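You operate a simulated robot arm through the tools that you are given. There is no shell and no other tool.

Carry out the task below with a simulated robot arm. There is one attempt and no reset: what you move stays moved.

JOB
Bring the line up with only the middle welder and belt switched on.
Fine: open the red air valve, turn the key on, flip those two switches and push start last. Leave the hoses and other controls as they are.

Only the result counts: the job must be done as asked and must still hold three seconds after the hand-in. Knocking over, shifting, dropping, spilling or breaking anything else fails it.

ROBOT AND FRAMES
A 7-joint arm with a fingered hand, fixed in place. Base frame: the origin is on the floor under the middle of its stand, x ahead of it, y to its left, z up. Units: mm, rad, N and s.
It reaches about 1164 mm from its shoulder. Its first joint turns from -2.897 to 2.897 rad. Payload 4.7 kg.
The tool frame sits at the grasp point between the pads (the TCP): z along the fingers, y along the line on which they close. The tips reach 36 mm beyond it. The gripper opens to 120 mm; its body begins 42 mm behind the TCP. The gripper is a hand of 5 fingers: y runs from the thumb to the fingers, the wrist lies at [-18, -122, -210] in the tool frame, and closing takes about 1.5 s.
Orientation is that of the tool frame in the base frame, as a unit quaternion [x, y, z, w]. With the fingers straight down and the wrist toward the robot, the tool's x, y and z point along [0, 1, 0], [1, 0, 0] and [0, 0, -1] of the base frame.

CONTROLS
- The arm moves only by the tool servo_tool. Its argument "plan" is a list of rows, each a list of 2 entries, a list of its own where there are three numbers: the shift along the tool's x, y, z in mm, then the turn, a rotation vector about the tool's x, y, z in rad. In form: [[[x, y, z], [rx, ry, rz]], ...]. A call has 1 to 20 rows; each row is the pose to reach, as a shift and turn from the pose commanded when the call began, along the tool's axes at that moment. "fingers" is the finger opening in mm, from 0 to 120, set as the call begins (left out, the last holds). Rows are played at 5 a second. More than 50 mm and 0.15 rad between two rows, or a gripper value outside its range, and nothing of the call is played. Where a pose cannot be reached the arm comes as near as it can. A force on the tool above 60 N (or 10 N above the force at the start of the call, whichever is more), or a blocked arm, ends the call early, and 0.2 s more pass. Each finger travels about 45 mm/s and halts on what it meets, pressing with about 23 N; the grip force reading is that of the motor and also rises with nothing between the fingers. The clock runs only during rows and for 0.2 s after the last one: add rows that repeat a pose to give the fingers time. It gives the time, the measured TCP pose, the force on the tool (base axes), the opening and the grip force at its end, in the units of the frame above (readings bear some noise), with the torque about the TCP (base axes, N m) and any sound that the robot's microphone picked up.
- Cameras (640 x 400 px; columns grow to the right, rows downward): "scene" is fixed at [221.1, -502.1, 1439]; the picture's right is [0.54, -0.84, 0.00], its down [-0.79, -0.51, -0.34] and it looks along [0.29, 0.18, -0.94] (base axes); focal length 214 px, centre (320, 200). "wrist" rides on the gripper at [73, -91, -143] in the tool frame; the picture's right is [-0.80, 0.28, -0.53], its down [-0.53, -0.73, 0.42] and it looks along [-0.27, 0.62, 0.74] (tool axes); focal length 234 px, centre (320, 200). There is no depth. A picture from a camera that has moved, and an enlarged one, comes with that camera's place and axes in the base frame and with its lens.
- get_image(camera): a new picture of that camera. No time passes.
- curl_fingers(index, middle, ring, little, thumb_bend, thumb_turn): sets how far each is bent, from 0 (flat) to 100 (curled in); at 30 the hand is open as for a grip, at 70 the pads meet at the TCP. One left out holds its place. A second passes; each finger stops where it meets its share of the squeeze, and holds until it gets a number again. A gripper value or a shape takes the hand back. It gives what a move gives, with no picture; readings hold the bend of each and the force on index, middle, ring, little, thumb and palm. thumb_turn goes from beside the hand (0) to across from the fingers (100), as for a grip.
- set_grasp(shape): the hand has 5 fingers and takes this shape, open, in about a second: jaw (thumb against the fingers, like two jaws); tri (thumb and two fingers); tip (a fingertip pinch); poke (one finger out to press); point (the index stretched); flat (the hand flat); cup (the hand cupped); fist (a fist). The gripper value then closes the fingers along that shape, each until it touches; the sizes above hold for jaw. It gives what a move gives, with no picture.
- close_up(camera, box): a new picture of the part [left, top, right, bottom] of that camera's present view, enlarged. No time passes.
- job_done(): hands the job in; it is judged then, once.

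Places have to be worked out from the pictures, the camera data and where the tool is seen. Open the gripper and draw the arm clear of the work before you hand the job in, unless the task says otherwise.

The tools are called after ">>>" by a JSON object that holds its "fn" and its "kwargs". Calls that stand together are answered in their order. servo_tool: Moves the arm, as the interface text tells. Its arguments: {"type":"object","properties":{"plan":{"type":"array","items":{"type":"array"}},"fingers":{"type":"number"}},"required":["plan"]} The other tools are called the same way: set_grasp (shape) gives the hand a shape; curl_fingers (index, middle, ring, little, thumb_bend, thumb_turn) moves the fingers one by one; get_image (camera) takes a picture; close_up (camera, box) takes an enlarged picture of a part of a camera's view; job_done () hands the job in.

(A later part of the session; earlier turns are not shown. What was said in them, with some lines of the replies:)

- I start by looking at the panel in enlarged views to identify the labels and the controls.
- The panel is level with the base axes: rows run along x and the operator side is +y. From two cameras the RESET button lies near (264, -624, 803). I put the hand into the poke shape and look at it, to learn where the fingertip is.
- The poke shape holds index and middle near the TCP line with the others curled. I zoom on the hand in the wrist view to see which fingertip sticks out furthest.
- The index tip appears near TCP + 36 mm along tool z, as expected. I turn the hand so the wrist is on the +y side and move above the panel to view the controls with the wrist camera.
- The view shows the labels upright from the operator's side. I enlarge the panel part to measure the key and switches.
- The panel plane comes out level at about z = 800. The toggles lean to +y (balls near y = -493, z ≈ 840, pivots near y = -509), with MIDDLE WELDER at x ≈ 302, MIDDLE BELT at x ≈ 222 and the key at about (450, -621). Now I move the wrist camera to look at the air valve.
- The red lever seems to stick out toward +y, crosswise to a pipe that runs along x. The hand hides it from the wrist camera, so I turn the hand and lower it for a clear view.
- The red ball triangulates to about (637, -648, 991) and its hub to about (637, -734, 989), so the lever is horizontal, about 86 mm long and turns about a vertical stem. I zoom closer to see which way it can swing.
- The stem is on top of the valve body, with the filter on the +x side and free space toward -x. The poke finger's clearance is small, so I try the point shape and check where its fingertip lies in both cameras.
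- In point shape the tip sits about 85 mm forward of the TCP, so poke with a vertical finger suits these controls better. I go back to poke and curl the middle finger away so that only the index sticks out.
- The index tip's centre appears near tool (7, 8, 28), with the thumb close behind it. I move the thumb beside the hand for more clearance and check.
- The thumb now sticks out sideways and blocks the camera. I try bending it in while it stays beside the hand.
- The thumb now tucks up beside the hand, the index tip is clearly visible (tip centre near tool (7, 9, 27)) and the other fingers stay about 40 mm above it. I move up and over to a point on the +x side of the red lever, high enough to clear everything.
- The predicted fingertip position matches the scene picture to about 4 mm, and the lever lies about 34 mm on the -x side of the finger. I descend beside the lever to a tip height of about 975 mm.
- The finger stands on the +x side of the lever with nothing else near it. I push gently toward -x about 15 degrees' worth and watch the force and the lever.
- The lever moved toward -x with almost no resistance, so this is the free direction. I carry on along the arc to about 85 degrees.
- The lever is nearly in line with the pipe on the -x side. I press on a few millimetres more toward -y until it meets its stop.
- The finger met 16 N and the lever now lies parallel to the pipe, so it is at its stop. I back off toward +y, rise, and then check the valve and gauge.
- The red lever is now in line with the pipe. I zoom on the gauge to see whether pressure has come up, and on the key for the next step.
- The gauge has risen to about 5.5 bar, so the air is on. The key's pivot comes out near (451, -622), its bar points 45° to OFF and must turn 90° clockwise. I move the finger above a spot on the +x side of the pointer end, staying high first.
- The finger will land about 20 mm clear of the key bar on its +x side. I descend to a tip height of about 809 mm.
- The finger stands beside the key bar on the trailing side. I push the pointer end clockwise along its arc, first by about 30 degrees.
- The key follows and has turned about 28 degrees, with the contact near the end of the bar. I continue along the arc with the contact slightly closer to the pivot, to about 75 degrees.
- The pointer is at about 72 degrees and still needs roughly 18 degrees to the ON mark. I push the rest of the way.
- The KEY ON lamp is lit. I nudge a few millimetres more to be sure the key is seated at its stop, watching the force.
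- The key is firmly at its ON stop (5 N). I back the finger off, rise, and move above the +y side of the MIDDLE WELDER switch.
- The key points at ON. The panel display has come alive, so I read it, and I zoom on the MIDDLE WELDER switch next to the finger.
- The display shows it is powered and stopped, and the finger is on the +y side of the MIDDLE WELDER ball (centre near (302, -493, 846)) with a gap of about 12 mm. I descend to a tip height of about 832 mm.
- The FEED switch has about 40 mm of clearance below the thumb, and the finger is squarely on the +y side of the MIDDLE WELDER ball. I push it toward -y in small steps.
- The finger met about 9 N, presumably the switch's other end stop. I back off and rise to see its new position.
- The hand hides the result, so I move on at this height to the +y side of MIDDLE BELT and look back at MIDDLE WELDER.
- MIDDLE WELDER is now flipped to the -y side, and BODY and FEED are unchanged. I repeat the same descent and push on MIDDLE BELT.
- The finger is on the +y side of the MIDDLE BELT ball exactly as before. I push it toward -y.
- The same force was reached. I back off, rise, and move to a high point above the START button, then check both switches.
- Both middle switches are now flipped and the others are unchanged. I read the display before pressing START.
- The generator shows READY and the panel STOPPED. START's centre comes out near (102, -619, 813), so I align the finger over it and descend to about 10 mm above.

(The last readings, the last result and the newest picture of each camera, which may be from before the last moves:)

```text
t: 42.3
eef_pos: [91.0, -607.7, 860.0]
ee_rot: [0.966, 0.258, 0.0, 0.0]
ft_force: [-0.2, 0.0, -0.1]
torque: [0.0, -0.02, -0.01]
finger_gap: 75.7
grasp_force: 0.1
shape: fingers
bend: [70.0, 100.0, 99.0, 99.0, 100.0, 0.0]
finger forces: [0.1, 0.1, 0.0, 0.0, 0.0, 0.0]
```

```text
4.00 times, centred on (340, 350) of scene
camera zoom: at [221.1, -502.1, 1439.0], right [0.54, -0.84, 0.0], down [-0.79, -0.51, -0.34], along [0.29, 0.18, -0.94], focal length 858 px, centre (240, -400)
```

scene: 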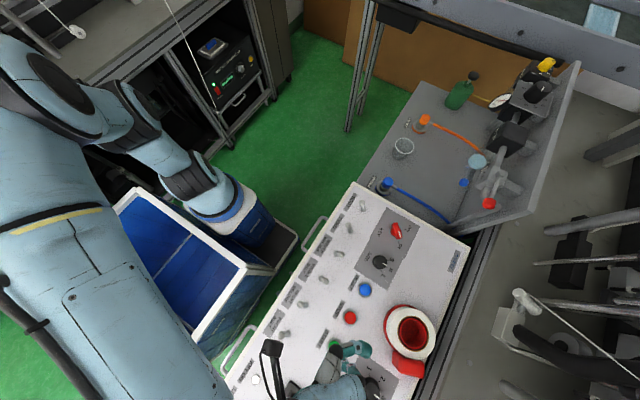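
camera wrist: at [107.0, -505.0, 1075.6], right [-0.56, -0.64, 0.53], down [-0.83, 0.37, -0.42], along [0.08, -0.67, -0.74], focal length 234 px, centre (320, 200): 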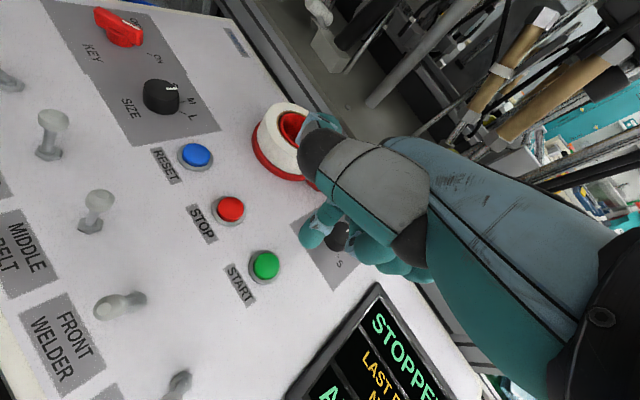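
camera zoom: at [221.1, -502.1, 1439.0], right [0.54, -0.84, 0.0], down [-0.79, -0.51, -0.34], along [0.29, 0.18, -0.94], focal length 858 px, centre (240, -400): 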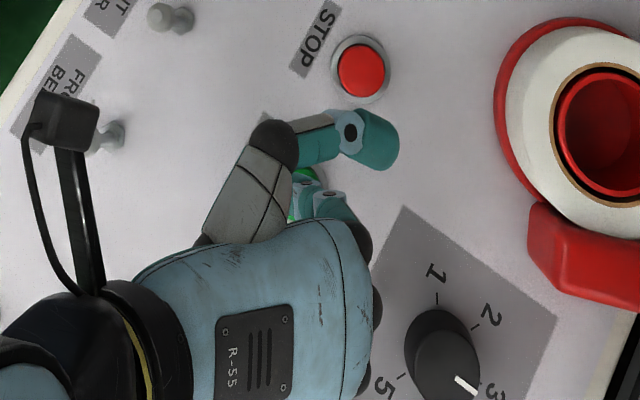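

The finger sits about 6.5 mm toward +y of the button's centre. I shift it by that and press down slowly.

>>> {"fn": "servo_tool", "kwargs": {"plan": [[[-1.6, 2.8, 0], [0, 0, 0]], [[-3.2, 5.6, 0], [0, 0, 0]], [[-3.2, 5.6, 4], [0, 0, 0]], [[-3.2, 5.6, 8], [0, 0, 0]], [[-3.2, 5.6, 11], [0, 0, 0]], [[-3.2, 5.6, 13], [0, 0, 0]], [[-3.2, 5.6, 13], [0, 0, 0]]]}}

>>> {"fn": "close_up", "kwargs": {"camera": "wrist", "box": [220, 180, 400, 300]}}

>>> {"fn": "close_up", "kwargs": {"camera": "wrist", "box": [280, 270, 480, 400]}}

```text
t: 43.9
eef_pos: [90.4, -616.3, 846.7]
ee_rot: [0.966, 0.259, 0.0, -0.001]
ft_force: [-1.3, -1.8, 3.6]
torque: [-0.04, 0.01, 0.02]
finger_gap: 75.7
grasp_force: 1.2
shape: fingers
bend: [70.0, 100.0, 99.0, 99.0, 100.0, 0.0]
finger forces: [2.7, 0.1, 0.0, 0.0, 0.0, 0.1]
heard: click
```

```text
3.33 times, centred on (310, 240) of wrist
camera zoom: at [108.3, -501.6, 990.1], right [-0.56, -0.64, 0.53], down [-0.83, 0.37, -0.42], along [0.08, -0.67, -0.74], focal length 781 px, centre (353, 67)
```

zoom: 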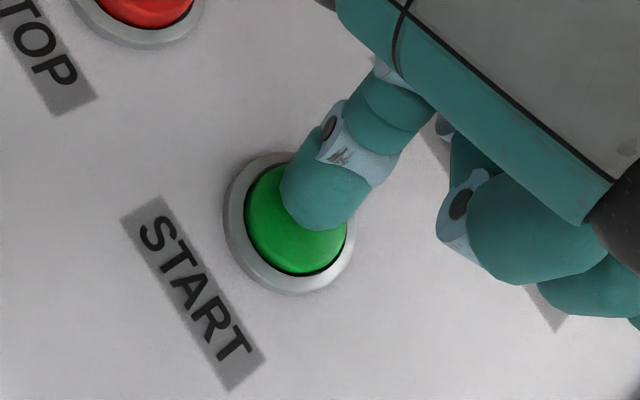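

```text
3.08 times, centred on (380, 335) of wrist
camera zoom: at [108.3, -501.6, 990.1], right [-0.56, -0.64, 0.53], down [-0.83, 0.37, -0.42], along [0.08, -0.67, -0.74], focal length 720 px, centre (135, -215)
```

zoom: 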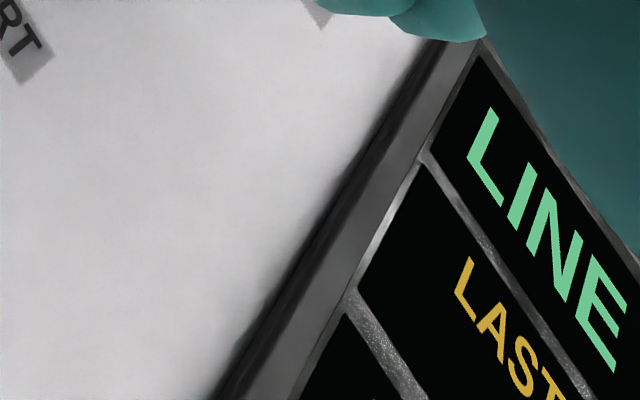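

A click was heard and the display changed to "LINE …". I lift straight off the button and draw the arm back and up, clear of the panel.

>>> {"fn": "servo_tool", "kwargs": {"plan": [[[0, 0, -15], [0, 0, 0]], [[0, 0, -50], [0, 0, 0]], [[0, 0, -95], [0, 0, 0]], [[10, -35, -120], [0, 0, 0]], [[20, -70, -145], [0, 0, 0]], [[30, -105, -170], [0, 0, 0]], [[40, -140, -190], [0, 0, 0]], [[50, -175, -210], [0, 0, 0]], [[50, -175, -210], [0, 0, 0]]]}}

>>> {"fn": "get_image", "kwargs": {"camera": "scene"}}

>>> {"fn": "get_image", "kwargs": {"camera": "wrist"}}

>>> {"fn": "close_up", "kwargs": {"camera": "scene", "box": [200, 280, 400, 400]}}

```text
t: 45.9
eef_pos: [48.9, -443.8, 1055.9]
ee_rot: [0.966, 0.258, 0.001, 0.0]
ft_force: [0.5, 0.4, 0.0]
torque: [0.0, 0.01, -0.02]
finger_gap: 76.0
grasp_force: 0.0
shape: fingers
bend: [70.0, 100.0, 99.0, 99.0, 100.0, 0.0]
finger forces: [0.0, 0.0, 0.1, 0.0, 0.1, 0.0]
```

```text
taken
```

scene: 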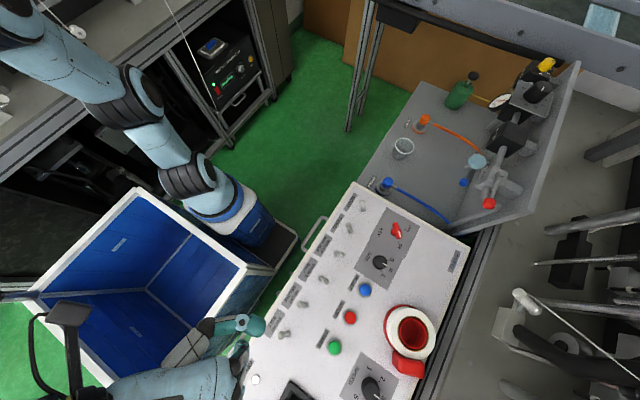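

```text
taken
camera wrist: at [65.5, -328.1, 1200.1], right [-0.56, -0.64, 0.53], down [-0.83, 0.37, -0.42], along [0.08, -0.67, -0.74], focal length 234 px, centre (320, 200)
```

wrist: 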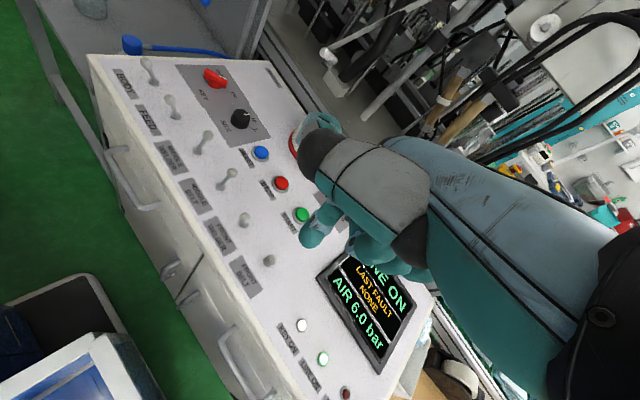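

```text
3.20 times, centred on (300, 340) of scene
camera zoom: at [221.1, -502.1, 1439.0], right [0.54, -0.84, 0.0], down [-0.79, -0.51, -0.34], along [0.29, 0.18, -0.94], focal length 686 px, centre (384, -248)
```

zoom: 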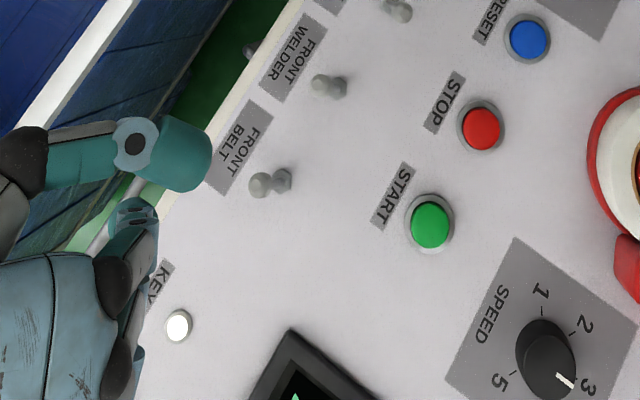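

The display reads "LINE ON, LAST FAULT NONE, AIR 6.0 bar". I check the lamps and switches closely and draw the arm further back.

>>> {"fn": "close_up", "kwargs": {"camera": "wrist", "box": [260, 240, 440, 400]}}

>>> {"fn": "close_up", "kwargs": {"camera": "wrist", "box": [80, 40, 300, 290]}}

>>> {"fn": "servo_tool", "kwargs": {"plan": [[[15, -25, -20], [0, 0, 0]], [[30, -50, -40], [0, 0, 0]], [[45, -75, -60], [0, 0, 0]], [[60, -100, -70], [0, 0, 0]], [[60, -100, -70], [0, 0, 0]]]}}

>>> {"fn": "set_grasp", "kwargs": {"shape": "jaw"}}

>>> {"fn": "get_image", "kwargs": {"camera": "scene"}}

>>> {"fn": "get_image", "kwargs": {"camera": "wrist"}}

```text
2.50 times, centred on (350, 320) of wrist
camera zoom: at [65.5, -328.1, 1200.1], right [-0.56, -0.64, 0.53], down [-0.83, 0.37, -0.42], along [0.08, -0.67, -0.74], focal length 585 px, centre (245, -100)
```

zoom: 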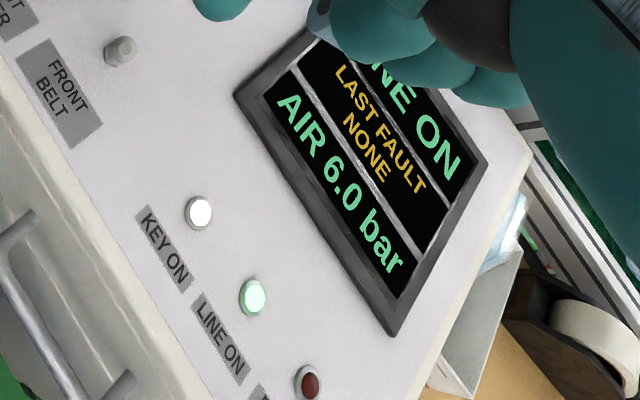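

```text
1.60 times, centred on (190, 165) of wrist
camera zoom: at [65.5, -328.1, 1200.1], right [-0.56, -0.64, 0.53], down [-0.83, 0.37, -0.42], along [0.08, -0.67, -0.74], focal length 375 px, centre (528, 256)
```

zoom: 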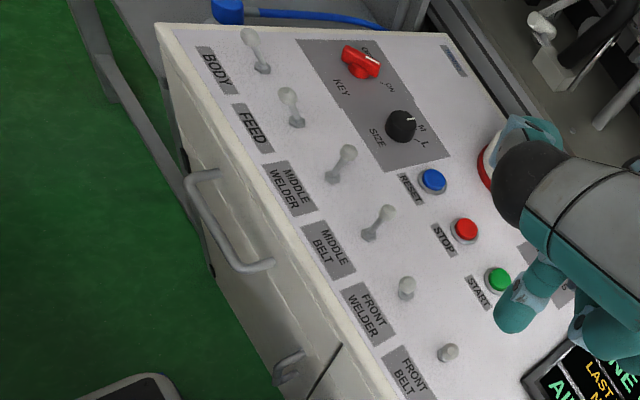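

```text
t: 47.1
eef_pos: [50.7, -323.6, 1123.0]
ee_rot: [0.966, 0.259, 0.0, 0.0]
ft_force: [0.6, -0.2, -0.4]
torque: [-0.03, 0.0, -0.01]
finger_gap: 75.7
grasp_force: 0.2
shape: fingers
bend: [70.0, 100.0, 99.0, 99.0, 100.0, 0.0]
finger forces: [0.1, 0.1, 0.0, 0.0, 0.0, 0.1]
```

```text
t: 48.0
eef_pos: [50.4, -324.5, 1123.8]
ee_rot: [0.966, 0.259, 0.0, 0.0]
ft_force: [0.9, -0.6, 0.2]
torque: [-0.02, -0.01, 0.03]
finger_gap: 119.7
grasp_force: 0.0
shape: jaw
bend: [30.0, 30.0, 30.0, 30.0, 30.0, 97.0]
finger forces: [0.0, 0.0, 0.1, 0.0, 0.0, 0.0]
```

```text
taken
```

scene: 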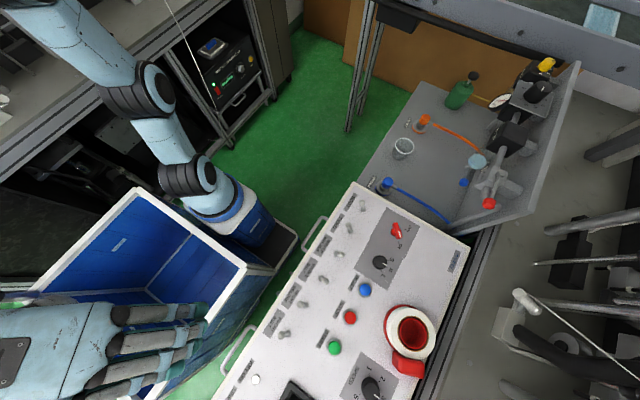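

```text
taken
camera wrist: at [67.5, -209.5, 1267.7], right [-0.56, -0.64, 0.53], down [-0.83, 0.37, -0.42], along [0.08, -0.67, -0.74], focal length 234 px, centre (320, 200)
```

wrist: 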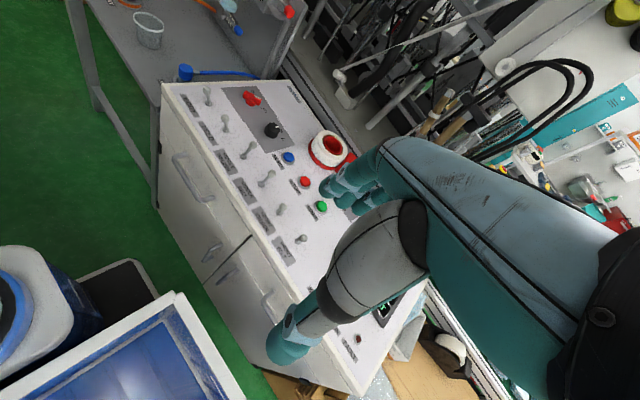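

The hand is open and clear; KEY ON and LINE ON are lit, FAULT is dark, and only the two middle switches are flipped. I take one last look at the key, switches and valve before handing in.

>>> {"fn": "close_up", "kwargs": {"camera": "scene", "box": [250, 180, 430, 310]}}

>>> {"fn": "close_up", "kwargs": {"camera": "scene", "box": [340, 50, 600, 230]}}

>>> {"fn": "close_up", "kwargs": {"camera": "scene", "box": [220, 300, 350, 400]}}

```text
3.08 times, centred on (340, 245) of scene
camera zoom: at [221.1, -502.1, 1439.0], right [0.54, -0.84, 0.0], down [-0.79, -0.51, -0.34], along [0.29, 0.18, -0.94], focal length 660 px, centre (258, 62)
```

zoom: 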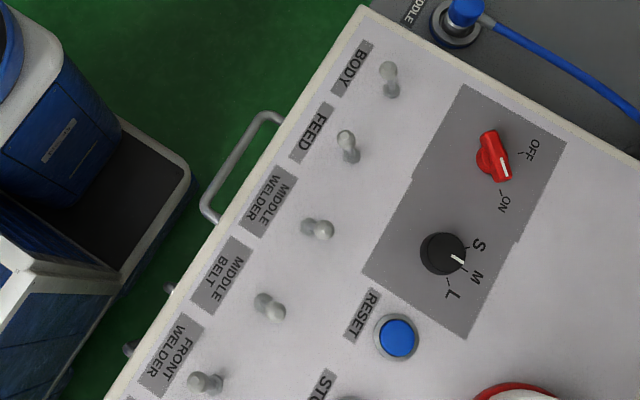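

```text
2.22 times, centred on (470, 140) of scene
camera zoom: at [221.1, -502.1, 1439.0], right [0.54, -0.84, 0.0], down [-0.79, -0.51, -0.34], along [0.29, 0.18, -0.94], focal length 477 px, centre (-13, 333)
```

zoom: 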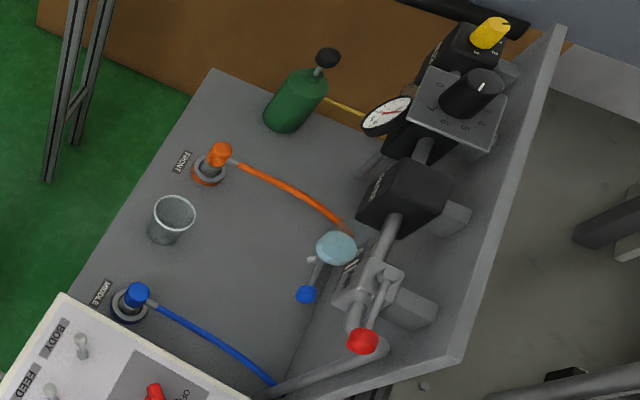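

```text
4.00 times, centred on (285, 350) of scene
camera zoom: at [221.1, -502.1, 1439.0], right [0.54, -0.84, 0.0], down [-0.79, -0.51, -0.34], along [0.29, 0.18, -0.94], focal length 858 px, centre (460, -400)
```

zoom: 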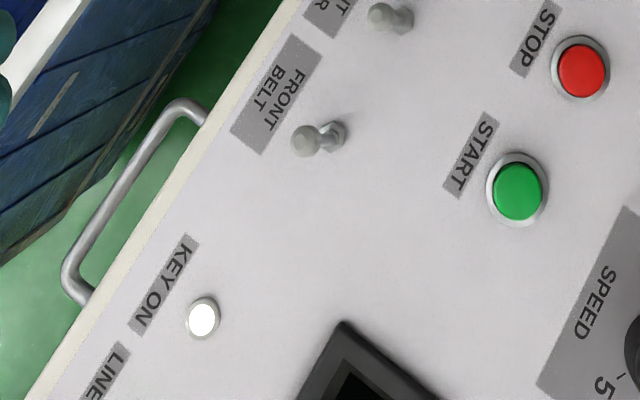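

Everything matches the job: the red valve is open, the key is at ON, only MIDDLE WELDER and MIDDLE BELT are flipped, the line is on with no fault, and the hoses and other controls are untouched. I hand the job in.

>>> {"fn": "job_done", "kwargs": {}}

```text
The job is handed in.
```

The line is up with only the middle welder and the middle belt switched on, and I have handed the job in.

- **Air:** I swung the red valve lever in line with the pipe until it met its stop. The panel now reads 6.0 bar.
- **Key:** It is turned fully to ON, and the KEY ON lamp is lit.
- **Switches:** MIDDLE WELDER and MIDDLE BELT are flipped. BODY, FEED, FRONT WELDER and FRONT BELT are as they were.
- **Start:** I pressed it last and heard it click. The panel shows LINE ON with last fault NONE, the LINE ON lamp is lit and the fault lamp is dark.

The hoses and the other controls were not touched. The hand is open and the arm is clear of the panel.
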